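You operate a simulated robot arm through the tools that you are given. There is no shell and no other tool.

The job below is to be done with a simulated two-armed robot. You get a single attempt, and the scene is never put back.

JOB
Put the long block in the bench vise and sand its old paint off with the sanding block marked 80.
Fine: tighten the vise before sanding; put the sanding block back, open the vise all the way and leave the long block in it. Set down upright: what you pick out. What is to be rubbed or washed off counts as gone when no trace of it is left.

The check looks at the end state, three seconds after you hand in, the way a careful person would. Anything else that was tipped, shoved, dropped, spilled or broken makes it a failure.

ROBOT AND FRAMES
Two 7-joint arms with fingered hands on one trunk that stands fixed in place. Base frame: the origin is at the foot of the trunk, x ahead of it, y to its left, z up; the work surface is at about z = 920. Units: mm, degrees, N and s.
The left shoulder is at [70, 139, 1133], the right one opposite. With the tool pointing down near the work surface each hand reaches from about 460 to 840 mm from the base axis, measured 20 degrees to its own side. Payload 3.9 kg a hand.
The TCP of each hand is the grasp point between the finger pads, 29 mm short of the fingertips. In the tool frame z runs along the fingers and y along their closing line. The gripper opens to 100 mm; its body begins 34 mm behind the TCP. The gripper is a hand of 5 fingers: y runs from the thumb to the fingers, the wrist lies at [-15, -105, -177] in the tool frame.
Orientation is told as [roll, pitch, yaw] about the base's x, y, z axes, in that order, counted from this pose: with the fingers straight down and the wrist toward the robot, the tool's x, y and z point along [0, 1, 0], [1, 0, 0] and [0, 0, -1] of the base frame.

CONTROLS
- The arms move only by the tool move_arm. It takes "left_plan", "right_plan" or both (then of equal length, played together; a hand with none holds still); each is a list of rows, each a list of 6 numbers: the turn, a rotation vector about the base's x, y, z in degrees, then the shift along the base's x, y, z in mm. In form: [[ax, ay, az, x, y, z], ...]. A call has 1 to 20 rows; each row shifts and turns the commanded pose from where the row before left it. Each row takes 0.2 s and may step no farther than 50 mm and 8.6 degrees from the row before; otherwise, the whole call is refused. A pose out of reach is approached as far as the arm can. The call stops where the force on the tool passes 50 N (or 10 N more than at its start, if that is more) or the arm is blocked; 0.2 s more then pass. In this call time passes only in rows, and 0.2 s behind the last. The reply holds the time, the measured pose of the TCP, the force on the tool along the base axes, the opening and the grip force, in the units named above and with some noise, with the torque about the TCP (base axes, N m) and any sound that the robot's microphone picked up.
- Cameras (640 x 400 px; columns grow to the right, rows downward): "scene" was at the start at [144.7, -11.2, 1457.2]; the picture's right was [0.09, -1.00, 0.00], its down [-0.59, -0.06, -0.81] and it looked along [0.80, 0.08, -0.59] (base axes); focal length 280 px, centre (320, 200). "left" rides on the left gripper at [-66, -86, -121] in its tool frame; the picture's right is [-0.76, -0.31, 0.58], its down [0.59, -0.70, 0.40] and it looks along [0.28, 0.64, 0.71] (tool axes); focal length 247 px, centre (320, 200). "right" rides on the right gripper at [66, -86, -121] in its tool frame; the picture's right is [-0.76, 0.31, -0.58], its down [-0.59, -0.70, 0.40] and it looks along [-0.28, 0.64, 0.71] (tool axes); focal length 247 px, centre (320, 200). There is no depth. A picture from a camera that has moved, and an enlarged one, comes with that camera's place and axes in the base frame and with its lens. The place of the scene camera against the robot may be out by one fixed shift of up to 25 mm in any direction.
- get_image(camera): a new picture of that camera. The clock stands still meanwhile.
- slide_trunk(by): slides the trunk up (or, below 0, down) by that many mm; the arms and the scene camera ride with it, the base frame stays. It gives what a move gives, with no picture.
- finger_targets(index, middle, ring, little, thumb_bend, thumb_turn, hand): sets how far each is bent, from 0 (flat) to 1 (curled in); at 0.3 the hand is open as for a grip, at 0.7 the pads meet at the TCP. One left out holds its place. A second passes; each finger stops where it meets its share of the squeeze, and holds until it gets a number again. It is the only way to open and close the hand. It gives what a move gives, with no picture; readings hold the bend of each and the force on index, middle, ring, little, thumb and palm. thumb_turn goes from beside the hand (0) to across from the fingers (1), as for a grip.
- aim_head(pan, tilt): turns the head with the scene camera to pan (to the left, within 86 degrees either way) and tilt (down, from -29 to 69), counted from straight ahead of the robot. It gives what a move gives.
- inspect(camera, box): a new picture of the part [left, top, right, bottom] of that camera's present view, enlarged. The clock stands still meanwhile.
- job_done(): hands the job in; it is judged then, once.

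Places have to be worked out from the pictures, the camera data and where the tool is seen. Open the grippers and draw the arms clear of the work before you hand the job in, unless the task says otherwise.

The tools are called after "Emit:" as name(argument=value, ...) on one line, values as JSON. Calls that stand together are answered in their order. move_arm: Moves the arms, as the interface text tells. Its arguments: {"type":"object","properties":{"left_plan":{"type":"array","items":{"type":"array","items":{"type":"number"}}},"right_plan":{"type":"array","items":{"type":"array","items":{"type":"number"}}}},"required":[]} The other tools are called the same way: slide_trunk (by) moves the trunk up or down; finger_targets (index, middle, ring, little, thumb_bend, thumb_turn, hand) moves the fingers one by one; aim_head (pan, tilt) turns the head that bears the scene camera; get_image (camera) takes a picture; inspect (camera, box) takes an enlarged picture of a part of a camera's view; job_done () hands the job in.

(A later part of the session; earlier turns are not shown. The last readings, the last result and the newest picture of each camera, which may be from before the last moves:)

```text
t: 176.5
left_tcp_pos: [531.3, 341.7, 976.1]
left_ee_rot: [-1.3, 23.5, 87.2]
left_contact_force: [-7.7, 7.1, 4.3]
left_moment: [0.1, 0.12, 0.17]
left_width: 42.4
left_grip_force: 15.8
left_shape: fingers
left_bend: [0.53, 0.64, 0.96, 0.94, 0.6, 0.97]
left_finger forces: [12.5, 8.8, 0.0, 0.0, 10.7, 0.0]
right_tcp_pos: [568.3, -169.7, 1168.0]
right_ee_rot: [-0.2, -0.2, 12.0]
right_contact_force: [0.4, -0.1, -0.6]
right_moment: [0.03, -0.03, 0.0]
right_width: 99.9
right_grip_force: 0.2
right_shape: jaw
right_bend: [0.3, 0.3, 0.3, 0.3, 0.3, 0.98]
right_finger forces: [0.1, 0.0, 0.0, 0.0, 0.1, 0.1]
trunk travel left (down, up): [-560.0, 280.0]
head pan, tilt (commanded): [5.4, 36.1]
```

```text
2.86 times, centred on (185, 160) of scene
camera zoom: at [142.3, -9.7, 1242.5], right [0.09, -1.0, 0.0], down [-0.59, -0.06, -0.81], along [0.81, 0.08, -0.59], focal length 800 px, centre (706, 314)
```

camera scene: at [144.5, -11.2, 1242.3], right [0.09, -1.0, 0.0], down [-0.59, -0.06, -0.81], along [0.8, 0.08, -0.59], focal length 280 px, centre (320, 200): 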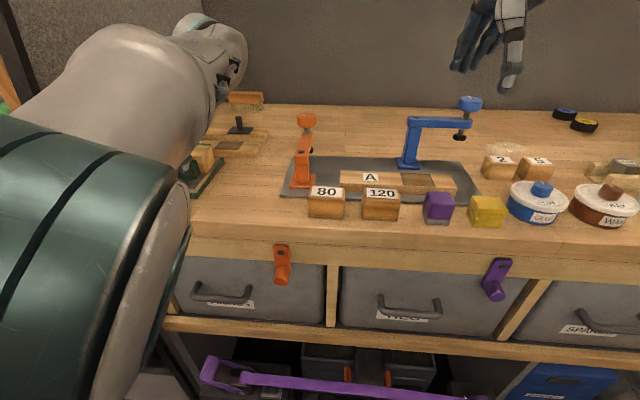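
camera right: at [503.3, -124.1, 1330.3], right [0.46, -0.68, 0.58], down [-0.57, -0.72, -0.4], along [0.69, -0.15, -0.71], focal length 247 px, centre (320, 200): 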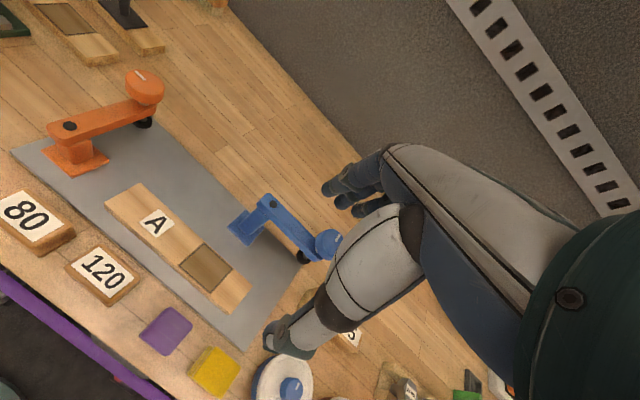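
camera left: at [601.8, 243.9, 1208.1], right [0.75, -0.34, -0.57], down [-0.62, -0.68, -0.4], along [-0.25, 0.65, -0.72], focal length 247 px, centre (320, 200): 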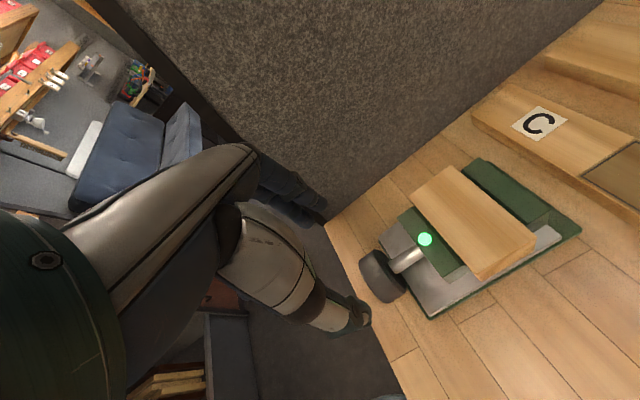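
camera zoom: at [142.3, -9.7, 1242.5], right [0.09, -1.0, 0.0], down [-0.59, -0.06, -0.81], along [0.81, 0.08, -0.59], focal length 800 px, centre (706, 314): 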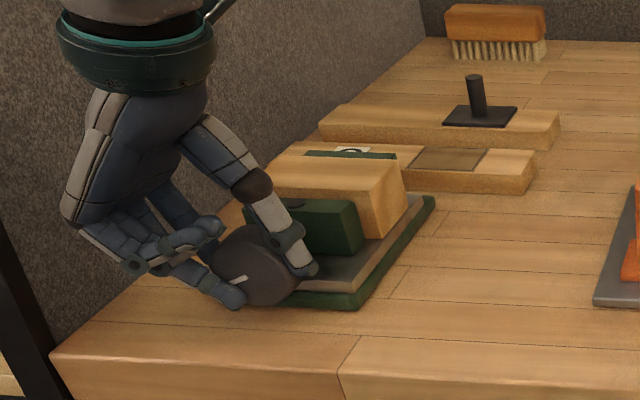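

Smooth. I release, back out, swing to +21° and re-advance.

Emit:
finger_targets(hand="left", index=0.45, middle=0.48, thumb_bend=0.4)

Emit:
move_arm(left_plan=[[0, 0, 0, 0, 5.9, 13], [0, 0, 0, 0, 5.9, 13], [0, 0, 0, 0, 5.9, 13]])

Emit:
inspect(camera="left", box=[320, 70, 560, 300])

Emit:
inspect(camera="scene", box=[110, 90, 260, 230])

```text
t: 177.5
left_tcp_pos: [534.9, 340.5, 976.2]
left_ee_rot: [-1.2, 23.2, 87.3]
left_contact_force: [0.9, 0.2, -0.2]
left_moment: [-0.03, 0.01, -0.01]
left_width: 68.5
left_grip_force: 0.0
left_shape: fingers
left_bend: [0.45, 0.48, 0.96, 0.94, 0.4, 0.98]
left_finger forces: [0.1, 0.0, 0.1, 0.1, 0.0, 0.0]
right_tcp_pos: [570.9, -170.8, 1166.3]
right_ee_rot: [0.0, -0.2, 11.9]
right_contact_force: [0.0, 0.5, -0.7]
right_moment: [-0.02, 0.0, -0.01]
right_width: 99.7
right_grip_force: 0.1
right_shape: jaw
right_bend: [0.3, 0.3, 0.3, 0.3, 0.3, 0.98]
right_finger forces: [0.0, 0.0, 0.0, 0.0, 0.0, 0.0]
trunk travel left (down, up): [-560.0, 280.0]
head pan, tilt (commanded): [5.4, 36.1]
```

```text
t: 178.3
left_tcp_pos: [534.5, 359.8, 1014.6]
left_ee_rot: [-1.2, 23.4, 87.3]
left_contact_force: [-0.1, 0.9, 0.6]
left_moment: [-0.01, -0.04, -0.02]
left_width: 68.7
left_grip_force: 0.0
left_shape: fingers
left_bend: [0.45, 0.48, 0.96, 0.94, 0.4, 0.98]
left_finger forces: [0.0, 0.0, 0.1, 0.0, 0.0, 0.0]
right_tcp_pos: [572.5, -171.8, 1167.1]
right_ee_rot: [-0.1, -0.1, 11.9]
right_contact_force: [0.3, -0.1, -0.3]
right_moment: [-0.02, 0.0, 0.0]
right_width: 99.7
right_grip_force: 0.0
right_shape: jaw
right_bend: [0.3, 0.3, 0.3, 0.3, 0.3, 0.98]
right_finger forces: [0.0, 0.1, 0.1, 0.0, 0.0, 0.0]
trunk travel left (down, up): [-560.0, 280.0]
head pan, tilt (commanded): [5.4, 36.1]
```

```text
1.74 times, centred on (440, 185) of left
camera zoom: at [595.9, 325.7, 1161.1], right [0.74, -0.54, -0.39], down [-0.62, -0.78, -0.1], along [-0.25, 0.32, -0.91], focal length 430 px, centre (111, 226)
```

zoom: 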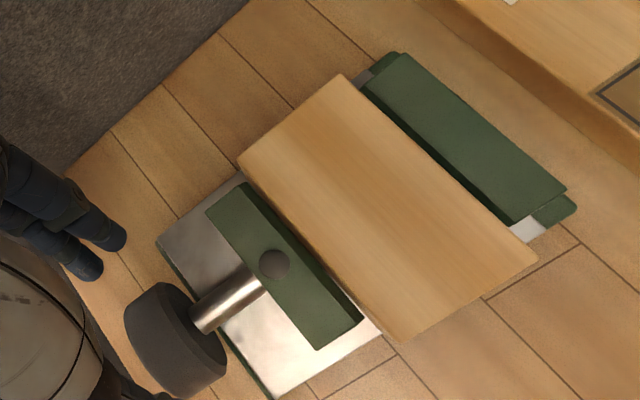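

```text
2.86 times, centred on (185, 160) of scene
camera zoom: at [144.7, -11.0, 1242.2], right [0.09, -1.0, 0.0], down [-0.59, -0.06, -0.81], along [0.8, 0.08, -0.59], focal length 800 px, centre (706, 314)
```

zoom: 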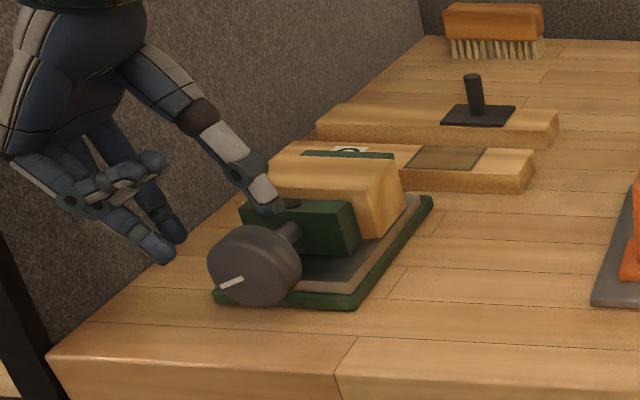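

The mark and jaw show ~90° undone (jaw back to ≈592). I swing to +21° and re-advance.

Emit:
move_arm(left_plan=[[7.4, 0, 0, 0, -7.5, 2.8], [7.4, 0, 0, 0, -7.8, 1.8], [7.4, 0, 0, 0, -8, 0.8], [7.4, 0, 0, 0, -8, -0.25], [7.4, 0, 0, 0, -7.9, -1.3], [7.4, 0, 0, 0, -7.65, -2.3], [0, 0, 0, 0, 4.8, -12.4], [0, 0, 0, 0, 4.8, -12.4], [0, 0, 0, 0, 4.8, -12.4]])

```text
t: 180.3
left_tcp_pos: [533.1, 330.5, 980.5]
left_ee_rot: [0.1, -19.1, 87.8]
left_contact_force: [0.1, -0.3, 0.7]
left_moment: [-0.03, 0.0, 0.04]
left_width: 68.5
left_grip_force: 0.1
left_shape: fingers
left_bend: [0.45, 0.48, 0.96, 0.94, 0.4, 0.98]
left_finger forces: [0.1, 0.0, 0.1, 0.1, 0.0, 0.0]
right_tcp_pos: [571.9, -171.6, 1166.5]
right_ee_rot: [0.1, 0.0, 11.9]
right_contact_force: [-0.1, -1.0, -0.3]
right_moment: [-0.03, -0.03, -0.03]
right_width: 99.8
right_grip_force: 0.0
right_shape: jaw
right_bend: [0.3, 0.3, 0.3, 0.3, 0.3, 0.98]
right_finger forces: [0.1, 0.0, 0.1, 0.0, 0.0, 0.0]
trunk travel left (down, up): [-560.0, 280.0]
head pan, tilt (commanded): [5.4, 36.1]
```

Nearly centred; I shift 2.5 mm toward the thumb, close and make the next opening stroke.

Emit:
move_arm(left_plan=[[0, 0, 0, 0.5, -2.4, -0.8]])

Emit:
finger_targets(hand="left", index=0.68, middle=0.68, thumb_bend=0.68)

Emit:
move_arm(left_plan=[[-7.4, 0, 0, -0.4, 2.85, 0.65], [-7.4, 0, 0, -0.4, 2.9, 0.25], [-7.4, 0, 0, -0.4, 2.9, -0.1], [-7.4, 0, 0, -0.4, 2.9, -0.5], [-7.4, 0, 0, -0.4, 2.8, -0.85], [-7.4, 0, 0, -0.4, 2.65, -1.2]])

Emit:
finger_targets(hand="left", index=0.45, middle=0.48, thumb_bend=0.4)

Emit:
move_arm(left_plan=[[0, 0, 0, 0, 5.9, 13], [0, 0, 0, 0, 5.9, 13], [0, 0, 0, 0, 5.9, 13]])

Emit:
inspect(camera="left", box=[320, 70, 560, 300])

Emit:
inspect(camera="scene", box=[110, 90, 260, 230])

```text
t: 180.7
left_tcp_pos: [533.2, 330.0, 979.1]
left_ee_rot: [0.2, -19.2, 88.1]
left_contact_force: [0.0, 1.0, 0.0]
left_moment: [0.01, 0.01, 0.01]
left_width: 68.5
left_grip_force: 0.0
left_shape: fingers
left_bend: [0.45, 0.48, 0.96, 0.94, 0.4, 0.98]
left_finger forces: [0.1, 0.1, 0.0, 0.0, 0.1, 0.1]
right_tcp_pos: [570.9, -171.0, 1166.4]
right_ee_rot: [0.1, 0.0, 11.9]
right_contact_force: [-0.4, 1.0, -0.3]
right_moment: [-0.01, -0.02, 0.02]
right_width: 99.9
right_grip_force: 0.1
right_shape: jaw
right_bend: [0.3, 0.3, 0.3, 0.3, 0.3, 0.98]
right_finger forces: [0.0, 0.0, 0.0, 0.0, 0.0, 0.1]
trunk travel left (down, up): [-560.0, 280.0]
head pan, tilt (commanded): [5.4, 36.1]
```

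```text
t: 181.7
left_tcp_pos: [532.2, 330.7, 978.4]
left_ee_rot: [0.3, -19.3, 88.3]
left_contact_force: [-1.8, 4.2, 7.8]
left_moment: [0.08, 0.0, -0.01]
left_width: 42.4
left_grip_force: 14.0
left_shape: fingers
left_bend: [0.55, 0.61, 0.96, 0.94, 0.58, 0.97]
left_finger forces: [11.2, 5.8, 0.1, 0.0, 11.3, 0.1]
right_tcp_pos: [570.2, -171.2, 1167.4]
right_ee_rot: [0.0, -0.1, 11.9]
right_contact_force: [0.7, 0.5, -1.1]
right_moment: [-0.01, -0.02, -0.01]
right_width: 99.7
right_grip_force: 0.2
right_shape: jaw
right_bend: [0.3, 0.3, 0.3, 0.3, 0.3, 0.98]
right_finger forces: [0.1, 0.0, 0.0, 0.0, 0.0, 0.0]
trunk travel left (down, up): [-560.0, 280.0]
head pan, tilt (commanded): [5.4, 36.1]
```

```text
t: 183.1
left_tcp_pos: [531.2, 342.3, 977.1]
left_ee_rot: [-1.1, 23.6, 87.1]
left_contact_force: [-7.7, 4.9, -7.5]
left_moment: [0.18, 0.18, 0.07]
left_width: 42.8
left_grip_force: 16.0
left_shape: fingers
left_bend: [0.54, 0.6, 0.96, 0.94, 0.59, 0.97]
left_finger forces: [11.6, 8.3, 0.0, 0.0, 11.4, 0.0]
right_tcp_pos: [570.4, -170.1, 1167.8]
right_ee_rot: [-0.1, 0.0, 11.9]
right_contact_force: [0.1, -0.1, -1.4]
right_moment: [0.0, 0.0, 0.0]
right_width: 99.6
right_grip_force: 0.0
right_shape: jaw
right_bend: [0.3, 0.3, 0.3, 0.3, 0.3, 0.98]
right_finger forces: [0.1, 0.0, 0.0, 0.0, 0.0, 0.0]
trunk travel left (down, up): [-560.0, 280.0]
head pan, tilt (commanded): [5.4, 36.1]
```

```text
t: 184.1
left_tcp_pos: [532.4, 341.9, 977.4]
left_ee_rot: [-1.2, 23.3, 87.3]
left_contact_force: [-0.4, 0.9, 0.2]
left_moment: [0.03, -0.01, -0.03]
left_width: 68.7
left_grip_force: 0.1
left_shape: fingers
left_bend: [0.45, 0.48, 0.96, 0.94, 0.4, 0.97]
left_finger forces: [0.0, 0.0, 0.0, 0.0, 0.0, 0.1]
right_tcp_pos: [571.2, -171.8, 1166.4]
right_ee_rot: [0.0, -0.1, 11.9]
right_contact_force: [0.0, 0.0, 0.7]
right_moment: [-0.02, 0.01, 0.01]
right_width: 99.7
right_grip_force: 0.1
right_shape: jaw
right_bend: [0.3, 0.3, 0.3, 0.3, 0.3, 0.98]
right_finger forces: [0.1, 0.0, 0.0, 0.0, 0.1, 0.0]
trunk travel left (down, up): [-560.0, 280.0]
head pan, tilt (commanded): [5.4, 36.1]
```

```text
t: 184.9
left_tcp_pos: [531.3, 358.9, 1016.0]
left_ee_rot: [-1.2, 23.3, 87.4]
left_contact_force: [0.3, 0.0, -0.5]
left_moment: [0.0, -0.02, 0.0]
left_width: 68.2
left_grip_force: 0.1
left_shape: fingers
left_bend: [0.45, 0.48, 0.96, 0.94, 0.4, 0.97]
left_finger forces: [0.1, 0.0, 0.0, 0.0, 0.1, 0.0]
right_tcp_pos: [571.6, -170.4, 1166.9]
right_ee_rot: [0.0, -0.1, 11.8]
right_contact_force: [0.5, 0.3, -0.2]
right_moment: [-0.03, -0.04, 0.01]
right_width: 99.7
right_grip_force: 0.1
right_shape: jaw
right_bend: [0.3, 0.3, 0.3, 0.3, 0.3, 0.98]
right_finger forces: [0.0, 0.0, 0.0, 0.1, 0.0, 0.1]
trunk travel left (down, up): [-560.0, 280.0]
head pan, tilt (commanded): [5.4, 36.1]
```

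```text
1.74 times, centred on (440, 185) of left
camera zoom: at [592.1, 325.0, 1163.0], right [0.74, -0.54, -0.39], down [-0.62, -0.78, -0.1], along [-0.25, 0.32, -0.91], focal length 430 px, centre (111, 226)
```

zoom: 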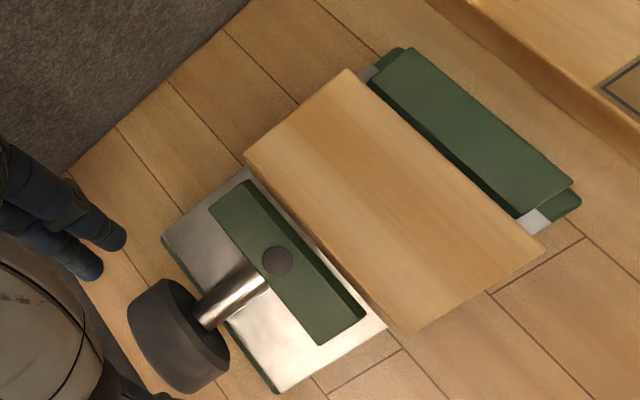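

```text
2.86 times, centred on (185, 160) of scene
camera zoom: at [144.6, -11.0, 1242.2], right [0.09, -1.0, 0.0], down [-0.59, -0.06, -0.81], along [0.8, 0.08, -0.59], focal length 800 px, centre (706, 314)
```

zoom: 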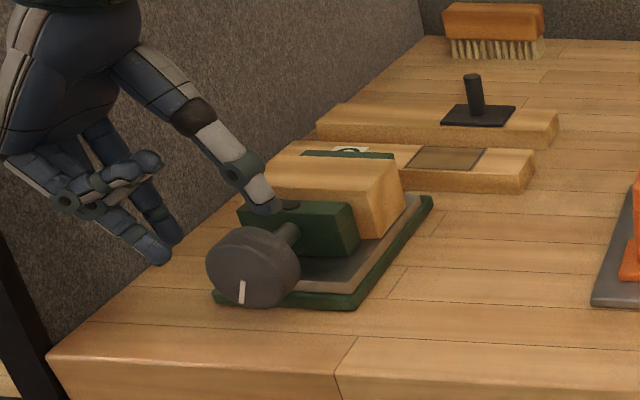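

The cycle works well (mark now straight down, jaw ≈589). I repeat the full cycle: swing, advance, close, opening stroke, release, retreat.

Emit:
move_arm(left_plan=[[7.4, 0, 0, 0, -7.5, 2.8], [7.4, 0, 0, 0, -7.8, 1.8], [7.4, 0, 0, 0, -8, 0.8], [7.4, 0, 0, 0, -8, -0.25], [7.4, 0, 0, 0, -7.9, -1.3], [7.4, 0, 0, 0, -7.65, -2.3], [0, 0, 0, 0, 4.4, -12.8], [0, 0, 0, 0, 4.4, -12.8], [0, 0, 0, 0, 4.4, -12.8]])

Emit:
finger_targets(hand="left", index=0.68, middle=0.68, thumb_bend=0.68)

Emit:
move_arm(left_plan=[[-7.4, 0, 0, -0.4, 2.85, 0.65], [-7.4, 0, 0, -0.4, 2.9, 0.25], [-7.4, 0, 0, -0.4, 2.9, -0.1], [-7.4, 0, 0, -0.4, 2.9, -0.5], [-7.4, 0, 0, -0.4, 2.8, -0.85], [-7.4, 0, 0, -0.4, 2.65, -1.2]])

Emit:
finger_targets(hand="left", index=0.45, middle=0.48, thumb_bend=0.4)

Emit:
move_arm(left_plan=[[0, 0, 0, 0, 5.9, 13], [0, 0, 0, 0, 5.9, 13], [0, 0, 0, 0, 5.9, 13]])

Emit:
inspect(camera="left", box=[320, 70, 560, 300])

Emit:
inspect(camera="scene", box=[110, 90, 260, 230])

```text
t: 186.9
left_tcp_pos: [532.7, 328.0, 980.1]
left_ee_rot: [0.1, -19.1, 87.9]
left_contact_force: [-0.9, -0.6, 0.7]
left_moment: [0.01, -0.01, 0.04]
left_width: 68.7
left_grip_force: 0.1
left_shape: fingers
left_bend: [0.45, 0.48, 0.96, 0.94, 0.4, 0.98]
left_finger forces: [0.1, 0.1, 0.0, 0.1, 0.0, 0.0]
right_tcp_pos: [570.5, -171.3, 1166.7]
right_ee_rot: [0.0, 0.0, 12.0]
right_contact_force: [0.1, -0.6, -0.3]
right_moment: [0.05, -0.04, -0.01]
right_width: 99.9
right_grip_force: 0.0
right_shape: jaw
right_bend: [0.3, 0.3, 0.3, 0.3, 0.3, 0.98]
right_finger forces: [0.1, 0.0, 0.0, 0.0, 0.1, 0.0]
trunk travel left (down, up): [-560.0, 280.0]
head pan, tilt (commanded): [5.4, 36.1]
```

```text
t: 187.9
left_tcp_pos: [530.6, 332.4, 979.1]
left_ee_rot: [0.2, -19.3, 88.3]
left_contact_force: [-0.5, -1.1, 8.9]
left_moment: [0.04, 0.01, -0.04]
left_width: 42.2
left_grip_force: 13.4
left_shape: fingers
left_bend: [0.56, 0.61, 0.96, 0.94, 0.57, 0.97]
left_finger forces: [9.7, 5.0, 0.0, 0.0, 11.9, 0.0]
right_tcp_pos: [570.8, -172.5, 1168.0]
right_ee_rot: [0.0, -0.2, 11.9]
right_contact_force: [-0.1, 0.3, 0.7]
right_moment: [-0.02, 0.02, 0.0]
right_width: 99.8
right_grip_force: 0.0
right_shape: jaw
right_bend: [0.3, 0.3, 0.3, 0.3, 0.3, 0.98]
right_finger forces: [0.0, 0.0, 0.0, 0.0, 0.0, 0.1]
trunk travel left (down, up): [-560.0, 280.0]
head pan, tilt (commanded): [5.4, 36.1]
```

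```text
t: 189.3
left_tcp_pos: [527.6, 341.9, 977.2]
left_ee_rot: [-1.3, 23.6, 87.2]
left_contact_force: [-3.3, 5.5, -0.5]
left_moment: [0.11, 0.04, 0.1]
left_width: 42.8
left_grip_force: 14.0
left_shape: fingers
left_bend: [0.54, 0.62, 0.96, 0.94, 0.59, 0.97]
left_finger forces: [11.6, 6.3, 0.1, 0.0, 11.2, 0.0]
right_tcp_pos: [570.8, -170.2, 1166.8]
right_ee_rot: [-0.1, -0.1, 11.9]
right_contact_force: [-0.4, 0.0, 0.2]
right_moment: [0.01, 0.0, -0.04]
right_width: 99.9
right_grip_force: 0.1
right_shape: jaw
right_bend: [0.3, 0.3, 0.3, 0.3, 0.3, 0.98]
right_finger forces: [0.0, 0.0, 0.0, 0.1, 0.0, 0.1]
trunk travel left (down, up): [-560.0, 280.0]
head pan, tilt (commanded): [5.4, 36.1]
```

```text
t: 190.3
left_tcp_pos: [528.5, 340.5, 977.5]
left_ee_rot: [-1.3, 23.4, 87.3]
left_contact_force: [-0.1, -0.4, 0.7]
left_moment: [-0.01, 0.0, 0.0]
left_width: 68.1
left_grip_force: 0.0
left_shape: fingers
left_bend: [0.45, 0.48, 0.96, 0.94, 0.4, 0.97]
left_finger forces: [0.0, 0.0, 0.1, 0.1, 0.0, 0.0]
right_tcp_pos: [571.4, -170.8, 1166.6]
right_ee_rot: [0.0, -0.1, 11.8]
right_contact_force: [0.0, 0.3, -1.2]
right_moment: [0.0, 0.0, 0.03]
right_width: 99.8
right_grip_force: 0.2
right_shape: jaw
right_bend: [0.3, 0.3, 0.3, 0.3, 0.3, 0.98]
right_finger forces: [0.0, 0.0, 0.0, 0.1, 0.0, 0.0]
trunk travel left (down, up): [-560.0, 280.0]
head pan, tilt (commanded): [5.4, 36.1]
```

```text
t: 191.1
left_tcp_pos: [530.2, 359.8, 1018.0]
left_ee_rot: [-1.2, 23.4, 87.4]
left_contact_force: [-0.2, -0.4, -0.1]
left_moment: [0.03, 0.01, 0.07]
left_width: 68.4
left_grip_force: 0.1
left_shape: fingers
left_bend: [0.45, 0.48, 0.96, 0.94, 0.4, 0.97]
left_finger forces: [0.0, 0.1, 0.0, 0.1, 0.0, 0.1]
right_tcp_pos: [572.2, -170.3, 1167.2]
right_ee_rot: [-0.1, -0.1, 11.8]
right_contact_force: [-0.4, -0.8, 1.0]
right_moment: [0.0, -0.03, 0.02]
right_width: 99.7
right_grip_force: 0.1
right_shape: jaw
right_bend: [0.3, 0.3, 0.3, 0.3, 0.3, 0.98]
right_finger forces: [0.0, 0.0, 0.0, 0.0, 0.0, 0.1]
trunk travel left (down, up): [-560.0, 280.0]
head pan, tilt (commanded): [5.4, 36.1]
```

```text
1.74 times, centred on (440, 185) of left
camera zoom: at [590.6, 325.3, 1164.8], right [0.74, -0.54, -0.39], down [-0.62, -0.78, -0.1], along [-0.25, 0.32, -0.91], focal length 430 px, centre (111, 226)
```

zoom: 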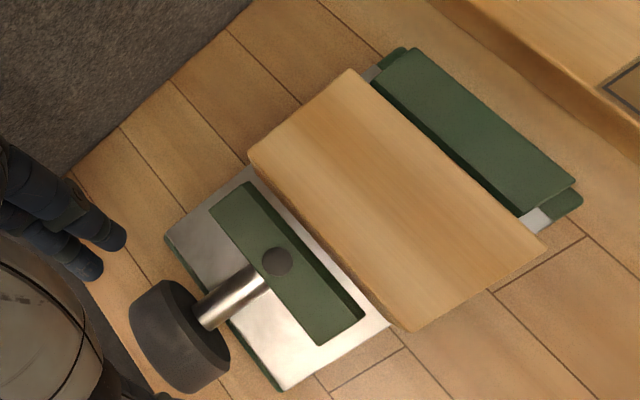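

```text
2.86 times, centred on (185, 160) of scene
camera zoom: at [144.6, -11.0, 1242.2], right [0.09, -1.0, 0.0], down [-0.59, -0.06, -0.81], along [0.8, 0.08, -0.59], focal length 800 px, centre (706, 314)
```

zoom: 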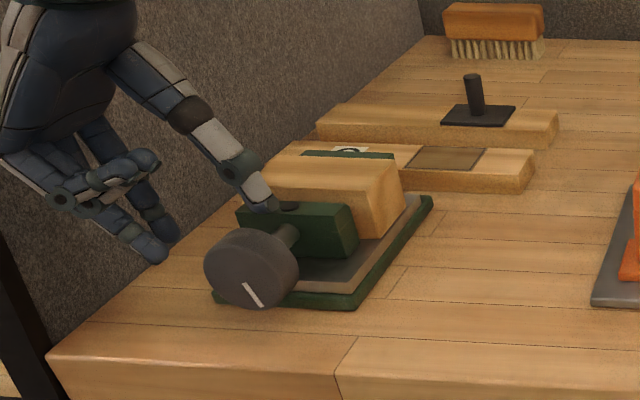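

The mark is now down-right (~50° short of the starting angle). Another full cycle.

Emit:
move_arm(left_plan=[[7.4, 0, 0, -0.3, -7.5, 2.8], [7.4, 0, 0, -0.3, -7.8, 1.8], [7.4, 0, 0, -0.3, -8, 0.8], [7.4, 0, 0, -0.3, -8, -0.25], [7.4, 0, 0, -0.3, -7.9, -1.3], [7.4, 0, 0, 0, -7.65, -2.3], [0, 0, 0, 0, 4.4, -12.8], [0, 0, 0, 0, 4.4, -12.8], [0, 0, 0, 0, 4.4, -13.3]])

Emit:
finger_targets(hand="left", index=0.68, middle=0.68, thumb_bend=0.68)

Emit:
move_arm(left_plan=[[-7.4, 0, 0, -0.4, 2.85, 0.65], [-7.4, 0, 0, -0.4, 2.9, 0.25], [-7.4, 0, 0, -0.4, 2.9, -0.1], [-7.4, 0, 0, -0.4, 2.9, -0.5], [-7.4, 0, 0, -0.4, 2.8, -0.85], [-7.4, 0, 0, -0.4, 2.65, -1.2]])

Emit:
finger_targets(hand="left", index=0.45, middle=0.48, thumb_bend=0.4)

Emit:
move_arm(left_plan=[[0, 0, 0, 0, 5.9, 13], [0, 0, 0, 0, 5.9, 13], [0, 0, 0, 0, 5.9, 13]])

Emit:
inspect(camera="left", box=[320, 70, 560, 300])

Emit:
inspect(camera="scene", box=[110, 90, 260, 230])

```text
t: 193.1
left_tcp_pos: [528.8, 327.9, 979.1]
left_ee_rot: [0.3, -19.2, 87.8]
left_contact_force: [-0.4, -0.4, 0.8]
left_moment: [0.0, -0.02, -0.04]
left_width: 68.6
left_grip_force: 0.0
left_shape: fingers
left_bend: [0.45, 0.48, 0.96, 0.94, 0.4, 0.98]
left_finger forces: [0.0, 0.0, 0.0, 0.1, 0.0, 0.0]
right_tcp_pos: [573.0, -170.7, 1166.3]
right_ee_rot: [0.0, 0.0, 12.0]
right_contact_force: [0.1, -0.2, -1.2]
right_moment: [0.02, 0.0, -0.03]
right_width: 99.7
right_grip_force: 0.1
right_shape: jaw
right_bend: [0.3, 0.3, 0.3, 0.3, 0.3, 0.98]
right_finger forces: [0.0, 0.1, 0.0, 0.0, 0.0, 0.0]
trunk travel left (down, up): [-560.0, 280.0]
head pan, tilt (commanded): [5.4, 36.1]
```

```text
t: 194.1
left_tcp_pos: [527.4, 330.2, 980.4]
left_ee_rot: [0.3, -19.3, 88.1]
left_contact_force: [-0.8, -0.1, 5.4]
left_moment: [0.01, 0.03, 0.02]
left_width: 42.5
left_grip_force: 11.8
left_shape: fingers
left_bend: [0.54, 0.64, 0.96, 0.94, 0.59, 0.97]
left_finger forces: [9.1, 4.0, 0.0, 0.1, 10.9, 0.0]
right_tcp_pos: [571.9, -171.7, 1165.8]
right_ee_rot: [0.0, -0.1, 11.9]
right_contact_force: [0.6, 0.0, -0.3]
right_moment: [0.01, 0.02, 0.0]
right_width: 99.8
right_grip_force: 0.0
right_shape: jaw
right_bend: [0.3, 0.3, 0.3, 0.3, 0.3, 0.98]
right_finger forces: [0.0, 0.1, 0.1, 0.1, 0.1, 0.0]
trunk travel left (down, up): [-560.0, 280.0]
head pan, tilt (commanded): [5.4, 36.1]
```

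```text
t: 195.5
left_tcp_pos: [524.9, 342.7, 977.6]
left_ee_rot: [-1.3, 23.5, 87.2]
left_contact_force: [-6.8, 0.0, -3.5]
left_moment: [0.06, 0.12, 0.1]
left_width: 42.8
left_grip_force: 14.5
left_shape: fingers
left_bend: [0.54, 0.65, 0.96, 0.94, 0.59, 0.97]
left_finger forces: [9.7, 6.7, 0.1, 0.0, 11.7, 0.0]
right_tcp_pos: [570.2, -171.4, 1167.5]
right_ee_rot: [-0.1, -0.1, 11.9]
right_contact_force: [-0.5, 0.4, -0.1]
right_moment: [0.02, -0.01, 0.0]
right_width: 99.9
right_grip_force: 0.0
right_shape: jaw
right_bend: [0.3, 0.3, 0.3, 0.3, 0.3, 0.98]
right_finger forces: [0.0, 0.0, 0.0, 0.1, 0.1, 0.1]
trunk travel left (down, up): [-560.0, 280.0]
head pan, tilt (commanded): [5.4, 36.1]
```

```text
t: 196.5
left_tcp_pos: [527.3, 341.6, 977.8]
left_ee_rot: [-1.3, 23.3, 87.3]
left_contact_force: [0.7, 1.0, -0.7]
left_moment: [-0.02, -0.03, -0.02]
left_width: 68.5
left_grip_force: 0.1
left_shape: fingers
left_bend: [0.45, 0.48, 0.96, 0.94, 0.4, 0.98]
left_finger forces: [0.1, 0.0, 0.0, 0.0, 0.1, 0.1]
right_tcp_pos: [572.0, -169.8, 1166.1]
right_ee_rot: [-0.1, 0.0, 11.8]
right_contact_force: [1.3, 0.0, -0.3]
right_moment: [0.02, -0.01, 0.01]
right_width: 100.0
right_grip_force: 0.0
right_shape: jaw
right_bend: [0.3, 0.3, 0.3, 0.3, 0.3, 0.98]
right_finger forces: [0.0, 0.0, 0.0, 0.0, 0.0, 0.0]
trunk travel left (down, up): [-560.0, 280.0]
head pan, tilt (commanded): [5.4, 36.1]
```

```text
t: 197.3
left_tcp_pos: [524.8, 359.4, 1015.1]
left_ee_rot: [-1.1, 23.3, 87.3]
left_contact_force: [1.2, 0.0, -0.5]
left_moment: [-0.02, 0.01, 0.0]
left_width: 68.3
left_grip_force: 0.1
left_shape: fingers
left_bend: [0.45, 0.48, 0.96, 0.94, 0.4, 0.98]
left_finger forces: [0.0, 0.0, 0.0, 0.0, 0.1, 0.0]
right_tcp_pos: [572.4, -170.8, 1166.0]
right_ee_rot: [0.0, -0.1, 11.8]
right_contact_force: [0.6, 0.4, 0.1]
right_moment: [0.0, 0.02, -0.03]
right_width: 99.8
right_grip_force: 0.2
right_shape: jaw
right_bend: [0.3, 0.3, 0.3, 0.3, 0.3, 0.98]
right_finger forces: [0.1, 0.0, 0.0, 0.1, 0.0, 0.0]
trunk travel left (down, up): [-560.0, 280.0]
head pan, tilt (commanded): [5.4, 36.1]
```

```text
1.74 times, centred on (440, 185) of left
camera zoom: at [586.5, 325.9, 1162.9], right [0.74, -0.54, -0.39], down [-0.62, -0.78, -0.1], along [-0.25, 0.32, -0.91], focal length 430 px, centre (111, 226)
```

zoom: 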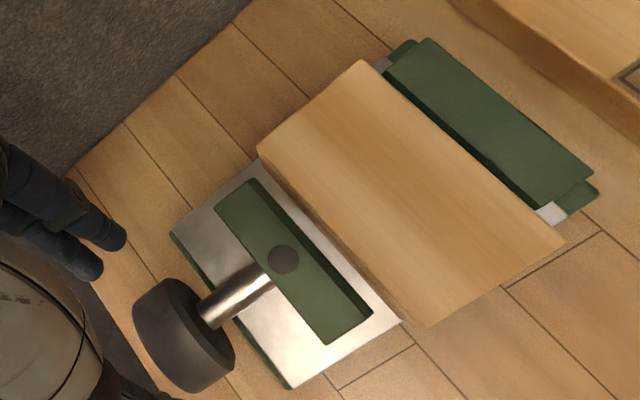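

```text
2.86 times, centred on (185, 160) of scene
camera zoom: at [144.7, -11.0, 1242.2], right [0.09, -1.0, 0.0], down [-0.59, -0.06, -0.81], along [0.8, 0.08, -0.59], focal length 800 px, centre (706, 314)
```

zoom: 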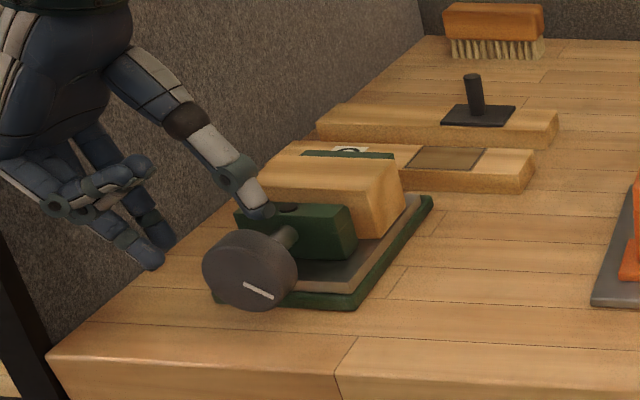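

The mark is ~20° below horizontal, jaw ≈586.5. My x has drifted ~3 mm too near, so I correct that and do another cycle.

Emit:
move_arm(left_plan=[[7.4, 0, 0, 0.5, -7.5, 2.8], [7.4, 0, 0, 0.5, -7.8, 1.8], [7.4, 0, 0, 0.5, -8, 0.8], [7.4, 0, 0, 0.5, -8, -0.25], [7.4, 0, 0, 0.5, -7.9, -1.3], [7.4, 0, 0, 0, -7.65, -2.3], [0, 0, 0, 0, 4.4, -12.8], [0, 0, 0, 0, 4.4, -12.8], [0, 0, 0, 0, 4.4, -12.8]])

Emit:
finger_targets(hand="left", index=0.68, middle=0.68, thumb_bend=0.68)

Emit:
move_arm(left_plan=[[-7.4, 0, 0, -0.4, 2.85, 0.65], [-7.4, 0, 0, -0.4, 2.9, 0.25], [-7.4, 0, 0, -0.4, 2.9, -0.1], [-7.4, 0, 0, -0.4, 2.9, -0.5], [-7.4, 0, 0, -0.4, 2.8, -0.85], [-7.4, 0, 0, -0.4, 2.65, -1.2]])

Emit:
inspect(camera="scene", box=[110, 90, 260, 230])

```text
t: 199.3
left_tcp_pos: [527.8, 330.5, 979.0]
left_ee_rot: [0.2, -19.2, 87.8]
left_contact_force: [-0.5, -0.2, -0.5]
left_moment: [0.01, 0.0, -0.05]
left_width: 68.6
left_grip_force: 0.0
left_shape: fingers
left_bend: [0.45, 0.48, 0.96, 0.94, 0.4, 0.98]
left_finger forces: [0.1, 0.1, 0.0, 0.0, 0.0, 0.0]
right_tcp_pos: [573.1, -172.0, 1166.8]
right_ee_rot: [0.1, -0.1, 11.9]
right_contact_force: [-0.1, 0.2, 0.4]
right_moment: [0.01, -0.04, 0.03]
right_width: 99.6
right_grip_force: 0.0
right_shape: jaw
right_bend: [0.3, 0.3, 0.3, 0.3, 0.3, 0.98]
right_finger forces: [0.0, 0.0, 0.0, 0.1, 0.1, 0.0]
trunk travel left (down, up): [-560.0, 280.0]
head pan, tilt (commanded): [5.4, 36.1]
```

```text
t: 200.3
left_tcp_pos: [527.3, 333.2, 979.4]
left_ee_rot: [0.3, -19.4, 88.1]
left_contact_force: [0.8, -1.3, 7.6]
left_moment: [0.0, 0.0, -0.04]
left_width: 42.5
left_grip_force: 13.0
left_shape: fingers
left_bend: [0.56, 0.61, 0.96, 0.94, 0.56, 0.97]
left_finger forces: [8.7, 4.7, 0.0, 0.0, 12.7, 0.1]
right_tcp_pos: [570.4, -170.0, 1167.2]
right_ee_rot: [0.0, -0.1, 11.9]
right_contact_force: [0.6, -0.2, 0.3]
right_moment: [0.01, 0.01, -0.03]
right_width: 99.8
right_grip_force: 0.0
right_shape: jaw
right_bend: [0.3, 0.3, 0.3, 0.3, 0.3, 0.98]
right_finger forces: [0.0, 0.1, 0.1, 0.0, 0.0, 0.1]
trunk travel left (down, up): [-560.0, 280.0]
head pan, tilt (commanded): [5.4, 36.1]
```

```text
t: 201.7
left_tcp_pos: [526.5, 345.7, 978.0]
left_ee_rot: [-1.2, 23.5, 87.2]
left_contact_force: [-4.3, 6.3, -5.9]
left_moment: [0.62, 0.13, -0.01]
left_width: 42.9
left_grip_force: 15.3
left_shape: fingers
left_bend: [0.55, 0.61, 0.96, 0.94, 0.57, 0.97]
left_finger forces: [11.0, 6.9, 0.0, 0.0, 11.9, 0.0]
right_tcp_pos: [571.1, -168.5, 1167.5]
right_ee_rot: [-0.2, -0.2, 11.8]
right_contact_force: [-0.9, 0.0, -0.1]
right_moment: [0.01, 0.01, -0.02]
right_width: 99.6
right_grip_force: 0.0
right_shape: jaw
right_bend: [0.3, 0.3, 0.3, 0.3, 0.3, 0.98]
right_finger forces: [0.0, 0.0, 0.0, 0.1, 0.0, 0.1]
trunk travel left (down, up): [-560.0, 280.0]
head pan, tilt (commanded): [5.4, 36.1]
```

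```text
2.86 times, centred on (185, 160) of scene
camera zoom: at [144.4, -9.4, 1242.2], right [0.09, -1.0, 0.0], down [-0.59, -0.06, -0.81], along [0.8, 0.08, -0.59], focal length 800 px, centre (706, 314)
```

zoom: 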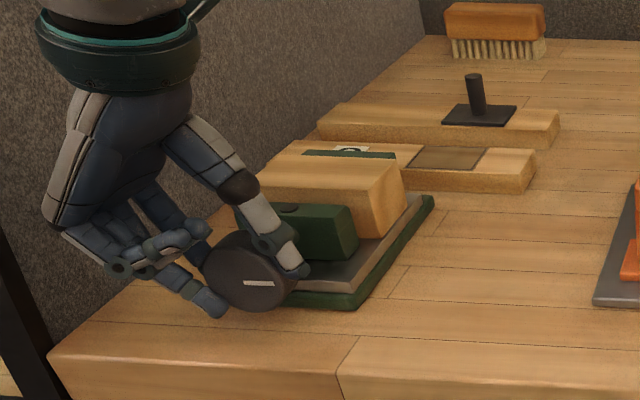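

The torque rose to 0.6 N·m and the mark is horizontal as at the very start: it seems to be at its open stop. I release and check mark and jaw.

Emit:
finger_targets(hand="left", index=0.45, middle=0.48, thumb_bend=0.4)

Emit:
move_arm(left_plan=[[0, 0, 0, 0, 5.9, 13], [0, 0, 0, 0, 5.9, 13], [0, 0, 0, 0, 5.9, 13]])

Emit:
inspect(camera="left", box=[320, 70, 560, 300])

Emit:
inspect(camera="scene", box=[150, 130, 240, 220])

```text
t: 202.7
left_tcp_pos: [526.2, 342.8, 979.0]
left_ee_rot: [-1.2, 23.2, 87.3]
left_contact_force: [0.2, -0.1, -0.2]
left_moment: [0.0, 0.03, -0.02]
left_width: 68.5
left_grip_force: 0.1
left_shape: fingers
left_bend: [0.45, 0.48, 0.96, 0.94, 0.4, 0.97]
left_finger forces: [0.0, 0.1, 0.0, 0.1, 0.0, 0.0]
right_tcp_pos: [571.4, -170.8, 1165.7]
right_ee_rot: [0.0, -0.1, 11.9]
right_contact_force: [0.4, -0.4, 0.2]
right_moment: [-0.02, 0.01, 0.01]
right_width: 99.9
right_grip_force: 0.2
right_shape: jaw
right_bend: [0.3, 0.3, 0.3, 0.3, 0.3, 0.98]
right_finger forces: [0.1, 0.0, 0.0, 0.0, 0.0, 0.0]
trunk travel left (down, up): [-560.0, 280.0]
head pan, tilt (commanded): [5.4, 36.1]
```

```text
t: 203.5
left_tcp_pos: [526.1, 361.0, 1016.8]
left_ee_rot: [-1.2, 23.4, 87.3]
left_contact_force: [1.0, -0.4, -1.0]
left_moment: [0.0, -0.01, 0.0]
left_width: 68.4
left_grip_force: 0.0
left_shape: fingers
left_bend: [0.45, 0.48, 0.96, 0.94, 0.4, 0.97]
left_finger forces: [0.0, 0.0, 0.0, 0.0, 0.0, 0.0]
right_tcp_pos: [570.6, -171.5, 1167.5]
right_ee_rot: [-0.1, -0.1, 11.9]
right_contact_force: [0.3, 0.3, -0.5]
right_moment: [0.05, 0.0, 0.01]
right_width: 99.7
right_grip_force: 0.1
right_shape: jaw
right_bend: [0.3, 0.3, 0.3, 0.3, 0.3, 0.98]
right_finger forces: [0.0, 0.1, 0.1, 0.0, 0.0, 0.0]
trunk travel left (down, up): [-560.0, 280.0]
head pan, tilt (commanded): [5.4, 36.1]
```

```text
1.74 times, centred on (440, 185) of left
camera zoom: at [586.9, 327.5, 1163.7], right [0.74, -0.54, -0.39], down [-0.62, -0.78, -0.1], along [-0.25, 0.32, -0.91], focal length 430 px, centre (111, 226)
```

zoom: 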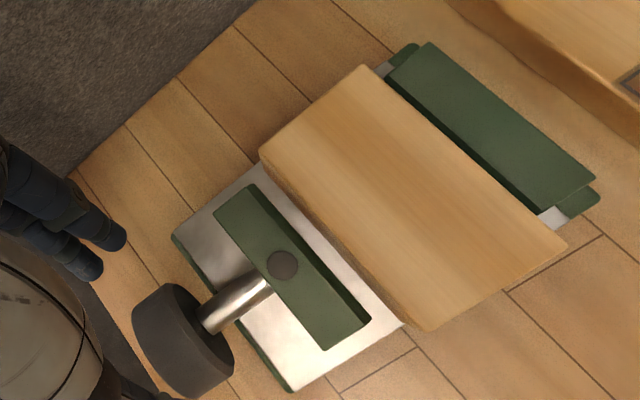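

```text
4.44 times, centred on (195, 175) of scene
camera zoom: at [144.6, -11.0, 1242.2], right [0.09, -1.0, 0.0], down [-0.59, -0.06, -0.81], along [0.8, 0.08, -0.59], focal length 1245 px, centre (876, 311)
```

zoom: 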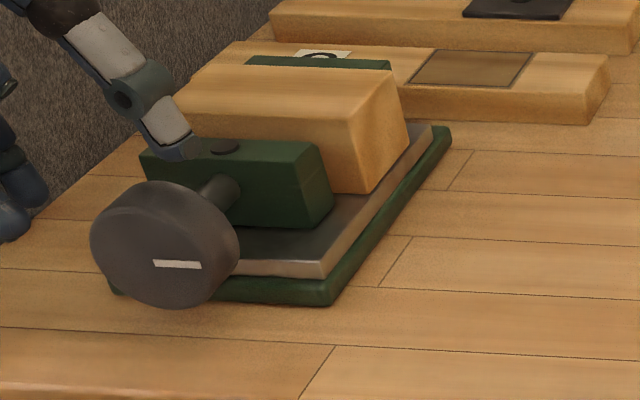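

Jaw (≈585.3) and mark are back exactly at the initial state. To be sure this is the stop, I grip once more and try a further turn while watching the torque.

Emit:
move_arm(left_plan=[[7.4, 0, 0, 0.3, -7.5, 2.8], [7.4, 0, 0, 0.3, -7.8, 1.8], [7.4, 0, 0, 0.3, -8, 0.8], [7.4, 0, 0, 0.3, -8, -0.25], [7.4, 0, 0, 0, -7.9, -1.3], [7.4, 0, 0, 0, -7.65, -2.3], [0, 0, 0, 0, 4.4, -12.8], [0, 0, 0, 0, 4.4, -12.8], [0, 0, 0, 0, 4.4, -12.8]])

Emit:
finger_targets(hand="left", index=0.68, middle=0.68, thumb_bend=0.68)

Emit:
move_arm(left_plan=[[-7.4, 0, 0, 0, 2.85, 0.65], [-7.4, 0, 0, 0, 2.9, 0.25]])

Emit:
inspect(camera="left", box=[280, 130, 520, 350])

```text
t: 205.5
left_tcp_pos: [527.4, 332.7, 981.1]
left_ee_rot: [-0.1, -19.2, 87.8]
left_contact_force: [0.4, 1.0, -0.3]
left_moment: [-0.01, 0.0, -0.05]
left_width: 68.6
left_grip_force: 0.0
left_shape: fingers
left_bend: [0.45, 0.48, 0.96, 0.95, 0.4, 0.98]
left_finger forces: [0.0, 0.0, 0.0, 0.0, 0.0, 0.1]
right_tcp_pos: [571.8, -172.0, 1165.9]
right_ee_rot: [0.0, -0.1, 11.9]
right_contact_force: [1.2, -0.7, 1.0]
right_moment: [0.0, 0.03, -0.01]
right_width: 99.6
right_grip_force: 0.0
right_shape: jaw
right_bend: [0.3, 0.3, 0.3, 0.3, 0.3, 0.98]
right_finger forces: [0.1, 0.0, 0.0, 0.0, 0.0, 0.0]
trunk travel left (down, up): [-560.0, 280.0]
head pan, tilt (commanded): [5.4, 36.1]
```

```text
t: 206.5
left_tcp_pos: [525.0, 334.8, 982.1]
left_ee_rot: [0.1, -19.3, 88.1]
left_contact_force: [-1.5, -6.8, 7.2]
left_moment: [-0.16, -0.04, -0.06]
left_width: 42.7
left_grip_force: 11.2
left_shape: fingers
left_bend: [0.59, 0.66, 0.96, 0.95, 0.55, 0.97]
left_finger forces: [7.3, 2.0, 0.0, 0.0, 12.6, 0.0]
right_tcp_pos: [570.2, -172.6, 1166.3]
right_ee_rot: [0.1, -0.1, 11.8]
right_contact_force: [-0.2, 0.3, 0.1]
right_moment: [0.0, 0.01, -0.04]
right_width: 99.9
right_grip_force: 0.0
right_shape: jaw
right_bend: [0.3, 0.3, 0.3, 0.3, 0.3, 0.98]
right_finger forces: [0.0, 0.0, 0.0, 0.1, 0.0, 0.1]
trunk travel left (down, up): [-560.0, 280.0]
head pan, tilt (commanded): [5.4, 36.1]
```

```text
t: 207.1
left_tcp_pos: [527.2, 337.2, 981.7]
left_ee_rot: [0.2, -6.4, 87.7]
left_contact_force: [-8.2, 3.7, 3.8]
left_moment: [0.6, 0.12, 0.2]
left_width: 42.9
left_grip_force: 15.4
left_shape: fingers
left_bend: [0.57, 0.66, 0.96, 0.95, 0.55, 0.97]
left_finger forces: [12.0, 8.5, 0.0, 0.0, 10.9, 0.0]
right_tcp_pos: [569.0, -169.1, 1168.7]
right_ee_rot: [-0.1, -0.2, 11.9]
right_contact_force: [0.5, 1.2, 0.0]
right_moment: [-0.04, -0.02, -0.02]
right_width: 99.6
right_grip_force: 0.0
right_shape: jaw
right_bend: [0.3, 0.3, 0.3, 0.3, 0.3, 0.98]
right_finger forces: [0.1, 0.1, 0.0, 0.1, 0.0, 0.0]
trunk travel left (down, up): [-560.0, 280.0]
head pan, tilt (commanded): [5.4, 36.1]
```

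```text
1.82 times, centred on (400, 240) of left
camera zoom: at [588.3, 234.5, 1092.7], right [0.74, -0.27, -0.61], down [-0.62, -0.63, -0.47], along [-0.26, 0.73, -0.64], focal length 449 px, centre (174, 127)
```

zoom: 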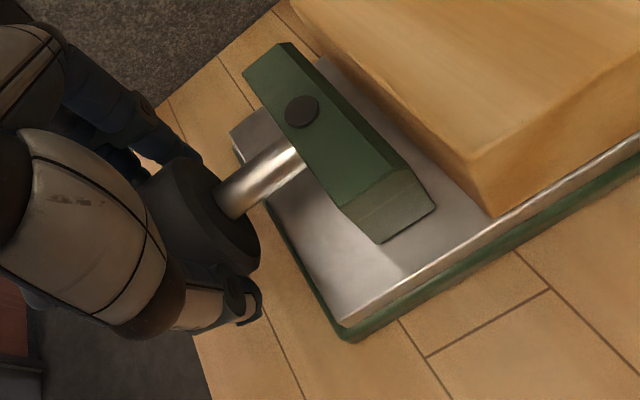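

The torque jumps to 0.6 N·m at once: the knob is at its open stop. I release, back out upward and check the final state of the vise.

Emit:
finger_targets(hand="left", index=0.43, middle=0.46, thumb_bend=0.4)

Emit:
move_arm(left_plan=[[0, 0, 0, 0, 0, 13], [0, 0, 0, 0, 0, 15], [0, 0, 0, 0, 1, 20], [0, 0, 0, 0, 2, 30], [-7, 0, 0, 0, 3, 30], [-7, 0, 0, 0, 3, 30]])

Emit:
get_image(camera="left")

Emit:
inspect(camera="scene", box=[130, 110, 260, 230])

```text
t: 208.1
left_tcp_pos: [529.5, 334.9, 980.6]
left_ee_rot: [0.1, -6.2, 87.5]
left_contact_force: [-0.4, 0.4, -0.1]
left_moment: [-0.01, 0.03, 0.03]
left_width: 70.9
left_grip_force: 0.0
left_shape: fingers
left_bend: [0.43, 0.46, 0.96, 0.95, 0.4, 0.98]
left_finger forces: [0.0, 0.1, 0.0, 0.0, 0.0, 0.1]
right_tcp_pos: [571.3, -171.0, 1165.7]
right_ee_rot: [0.0, 0.1, 12.0]
right_contact_force: [-0.5, 0.2, 0.6]
right_moment: [-0.02, -0.01, -0.02]
right_width: 99.6
right_grip_force: 0.0
right_shape: jaw
right_bend: [0.3, 0.3, 0.3, 0.3, 0.3, 0.98]
right_finger forces: [0.1, 0.0, 0.0, 0.0, 0.0, 0.0]
trunk travel left (down, up): [-560.0, 280.0]
head pan, tilt (commanded): [5.4, 36.1]
```

```text
t: 209.5
left_tcp_pos: [529.1, 342.2, 1119.7]
left_ee_rot: [-0.4, 7.8, 87.5]
left_contact_force: [0.1, 0.0, 0.9]
left_moment: [0.0, -0.02, -0.03]
left_width: 70.8
left_grip_force: 0.1
left_shape: fingers
left_bend: [0.43, 0.46, 0.96, 0.95, 0.4, 0.98]
left_finger forces: [0.0, 0.0, 0.1, 0.1, 0.0, 0.1]
right_tcp_pos: [571.8, -170.3, 1166.9]
right_ee_rot: [-0.1, 0.0, 11.9]
right_contact_force: [-1.0, -0.3, -0.1]
right_moment: [0.0, -0.01, 0.02]
right_width: 99.8
right_grip_force: 0.0
right_shape: jaw
right_bend: [0.3, 0.3, 0.3, 0.3, 0.3, 0.98]
right_finger forces: [0.1, 0.0, 0.0, 0.0, 0.0, 0.0]
trunk travel left (down, up): [-560.0, 280.0]
head pan, tilt (commanded): [5.4, 36.1]
```

```text
taken
camera left: at [588.7, 269.9, 1252.4], right [0.74, -0.41, -0.52], down [-0.62, -0.72, -0.3], along [-0.25, 0.55, -0.8], focal length 247 px, centre (320, 200)
```

left: 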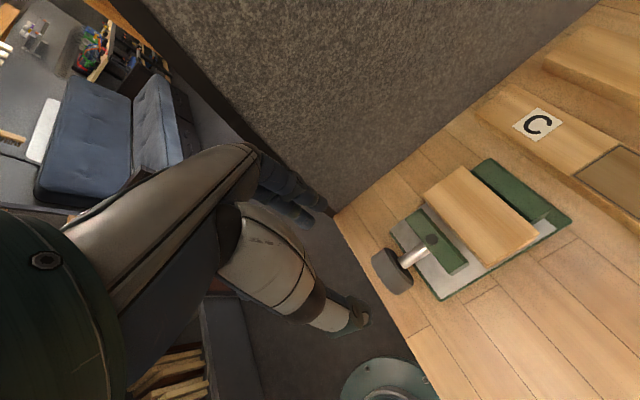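

```text
3.33 times, centred on (195, 170) of scene
camera zoom: at [144.6, -10.3, 1242.2], right [0.09, -1.0, 0.0], down [-0.59, -0.06, -0.81], along [0.8, 0.08, -0.59], focal length 934 px, centre (737, 300)
```

zoom: 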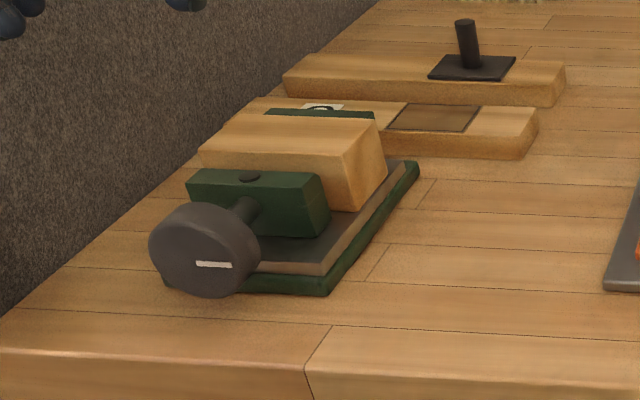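

The vise stands fully open with the clean block in it. I check that the vise base itself has not shifted.

Emit:
inspect(camera="left", box=[360, 140, 580, 320])

Emit:
get_image(camera="scene")

```text
2.22 times, centred on (470, 230) of left
camera zoom: at [588.7, 269.9, 1252.4], right [0.74, -0.41, -0.52], down [-0.62, -0.72, -0.3], along [-0.25, 0.55, -0.8], focal length 549 px, centre (-13, 133)
```

zoom: 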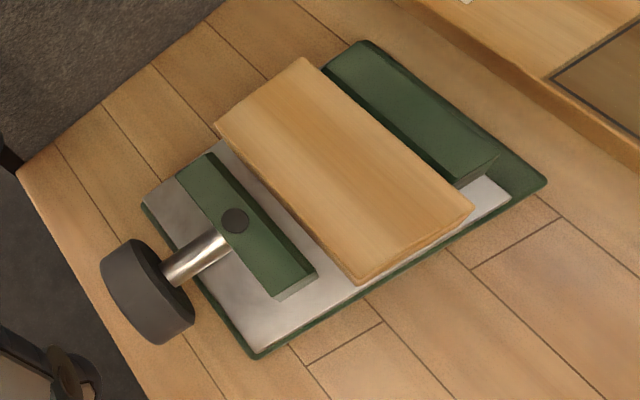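

```text
taken
camera scene: at [144.6, -10.3, 1242.2], right [0.09, -1.0, 0.0], down [-0.59, -0.06, -0.81], along [0.8, 0.08, -0.59], focal length 280 px, centre (320, 200)
```

scene: 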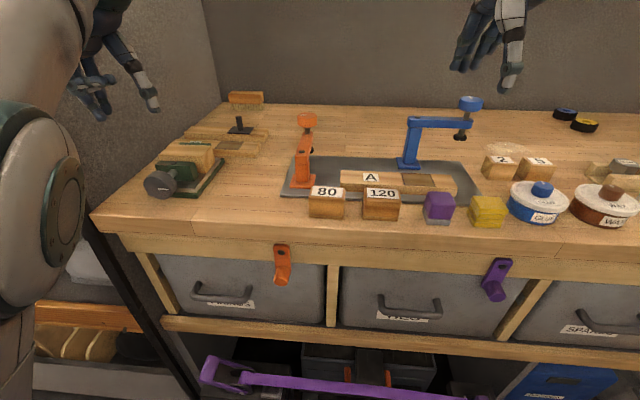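

Everything stands as it should. I open the left hand fully and raise the trunk so both arms are lifted well clear of the work.

Emit:
finger_targets(hand="left", index=0.3, middle=0.3, ring=0.3, little=0.3, thumb_bend=0.3)

Emit:
slide_trunk(by=100)

Emit:
slide_trunk(by=115)

Emit:
get_image(camera="scene")

```text
t: 210.5
left_tcp_pos: [527.3, 340.7, 1120.7]
left_ee_rot: [-0.5, 7.7, 87.6]
left_contact_force: [0.4, 0.8, 0.2]
left_moment: [-0.01, 0.02, -0.01]
left_width: 98.4
left_grip_force: 0.2
left_shape: fingers
left_bend: [0.3, 0.3, 0.3, 0.3, 0.3, 0.98]
left_finger forces: [0.0, 0.0, 0.1, 0.0, 0.0, 0.0]
right_tcp_pos: [571.9, -171.0, 1165.9]
right_ee_rot: [0.0, -0.1, 11.8]
right_contact_force: [-0.1, -0.8, -0.6]
right_moment: [0.0, -0.01, 0.03]
right_width: 99.8
right_grip_force: 0.1
right_shape: jaw
right_bend: [0.3, 0.3, 0.3, 0.3, 0.3, 0.98]
right_finger forces: [0.0, 0.0, 0.0, 0.0, 0.1, 0.0]
trunk travel left (down, up): [-560.0, 280.0]
head pan, tilt (commanded): [5.4, 36.1]
```

```text
t: 211.9
left_tcp_pos: [526.7, 341.6, 1220.1]
left_ee_rot: [-0.5, 7.8, 87.6]
left_contact_force: [-0.8, -0.3, 0.5]
left_moment: [0.0, 0.01, -0.01]
left_width: 98.5
left_grip_force: 0.1
left_shape: fingers
left_bend: [0.3, 0.3, 0.3, 0.3, 0.3, 0.98]
left_finger forces: [0.1, 0.0, 0.0, 0.0, 0.0, 0.1]
right_tcp_pos: [571.6, -171.3, 1267.8]
right_ee_rot: [0.0, 0.0, 11.9]
right_contact_force: [-0.2, -0.9, -0.1]
right_moment: [-0.01, 0.01, 0.01]
right_width: 100.1
right_grip_force: 0.0
right_shape: jaw
right_bend: [0.3, 0.3, 0.3, 0.3, 0.3, 0.98]
right_finger forces: [0.1, 0.0, 0.1, 0.1, 0.1, 0.0]
trunk travel left (down, up): [-660.0, 180.0]
head pan, tilt (commanded): [5.4, 36.1]
```

```text
t: 213.3
left_tcp_pos: [528.0, 341.1, 1335.1]
left_ee_rot: [-0.4, 7.7, 87.5]
left_contact_force: [0.2, -0.4, -0.4]
left_moment: [-0.01, 0.04, -0.01]
left_width: 98.5
left_grip_force: 0.1
left_shape: fingers
left_bend: [0.3, 0.3, 0.3, 0.3, 0.3, 0.98]
left_finger forces: [0.1, 0.0, 0.0, 0.0, 0.0, 0.1]
right_tcp_pos: [572.1, -171.7, 1380.6]
right_ee_rot: [0.0, 0.0, 11.9]
right_contact_force: [0.4, -0.6, 0.1]
right_moment: [-0.02, -0.01, -0.02]
right_width: 99.6
right_grip_force: 0.1
right_shape: jaw
right_bend: [0.3, 0.3, 0.3, 0.3, 0.3, 0.98]
right_finger forces: [0.1, 0.0, 0.0, 0.0, 0.0, 0.1]
trunk travel left (down, up): [-775.0, 65.0]
head pan, tilt (commanded): [5.4, 36.1]
```

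```text
taken
camera scene: at [144.9, -11.2, 1457.2], right [0.09, -1.0, 0.0], down [-0.59, -0.06, -0.81], along [0.8, 0.08, -0.59], focal length 280 px, centre (320, 200)
```

scene: 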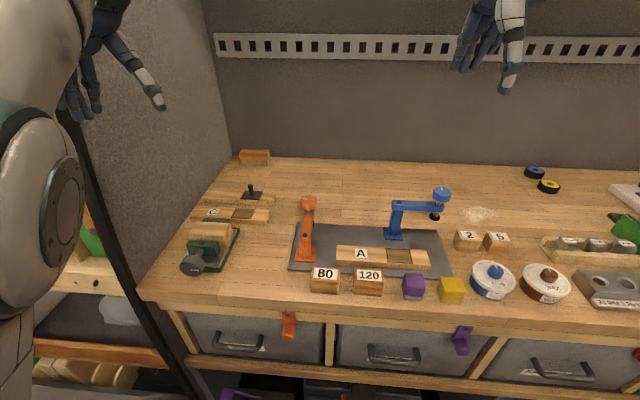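

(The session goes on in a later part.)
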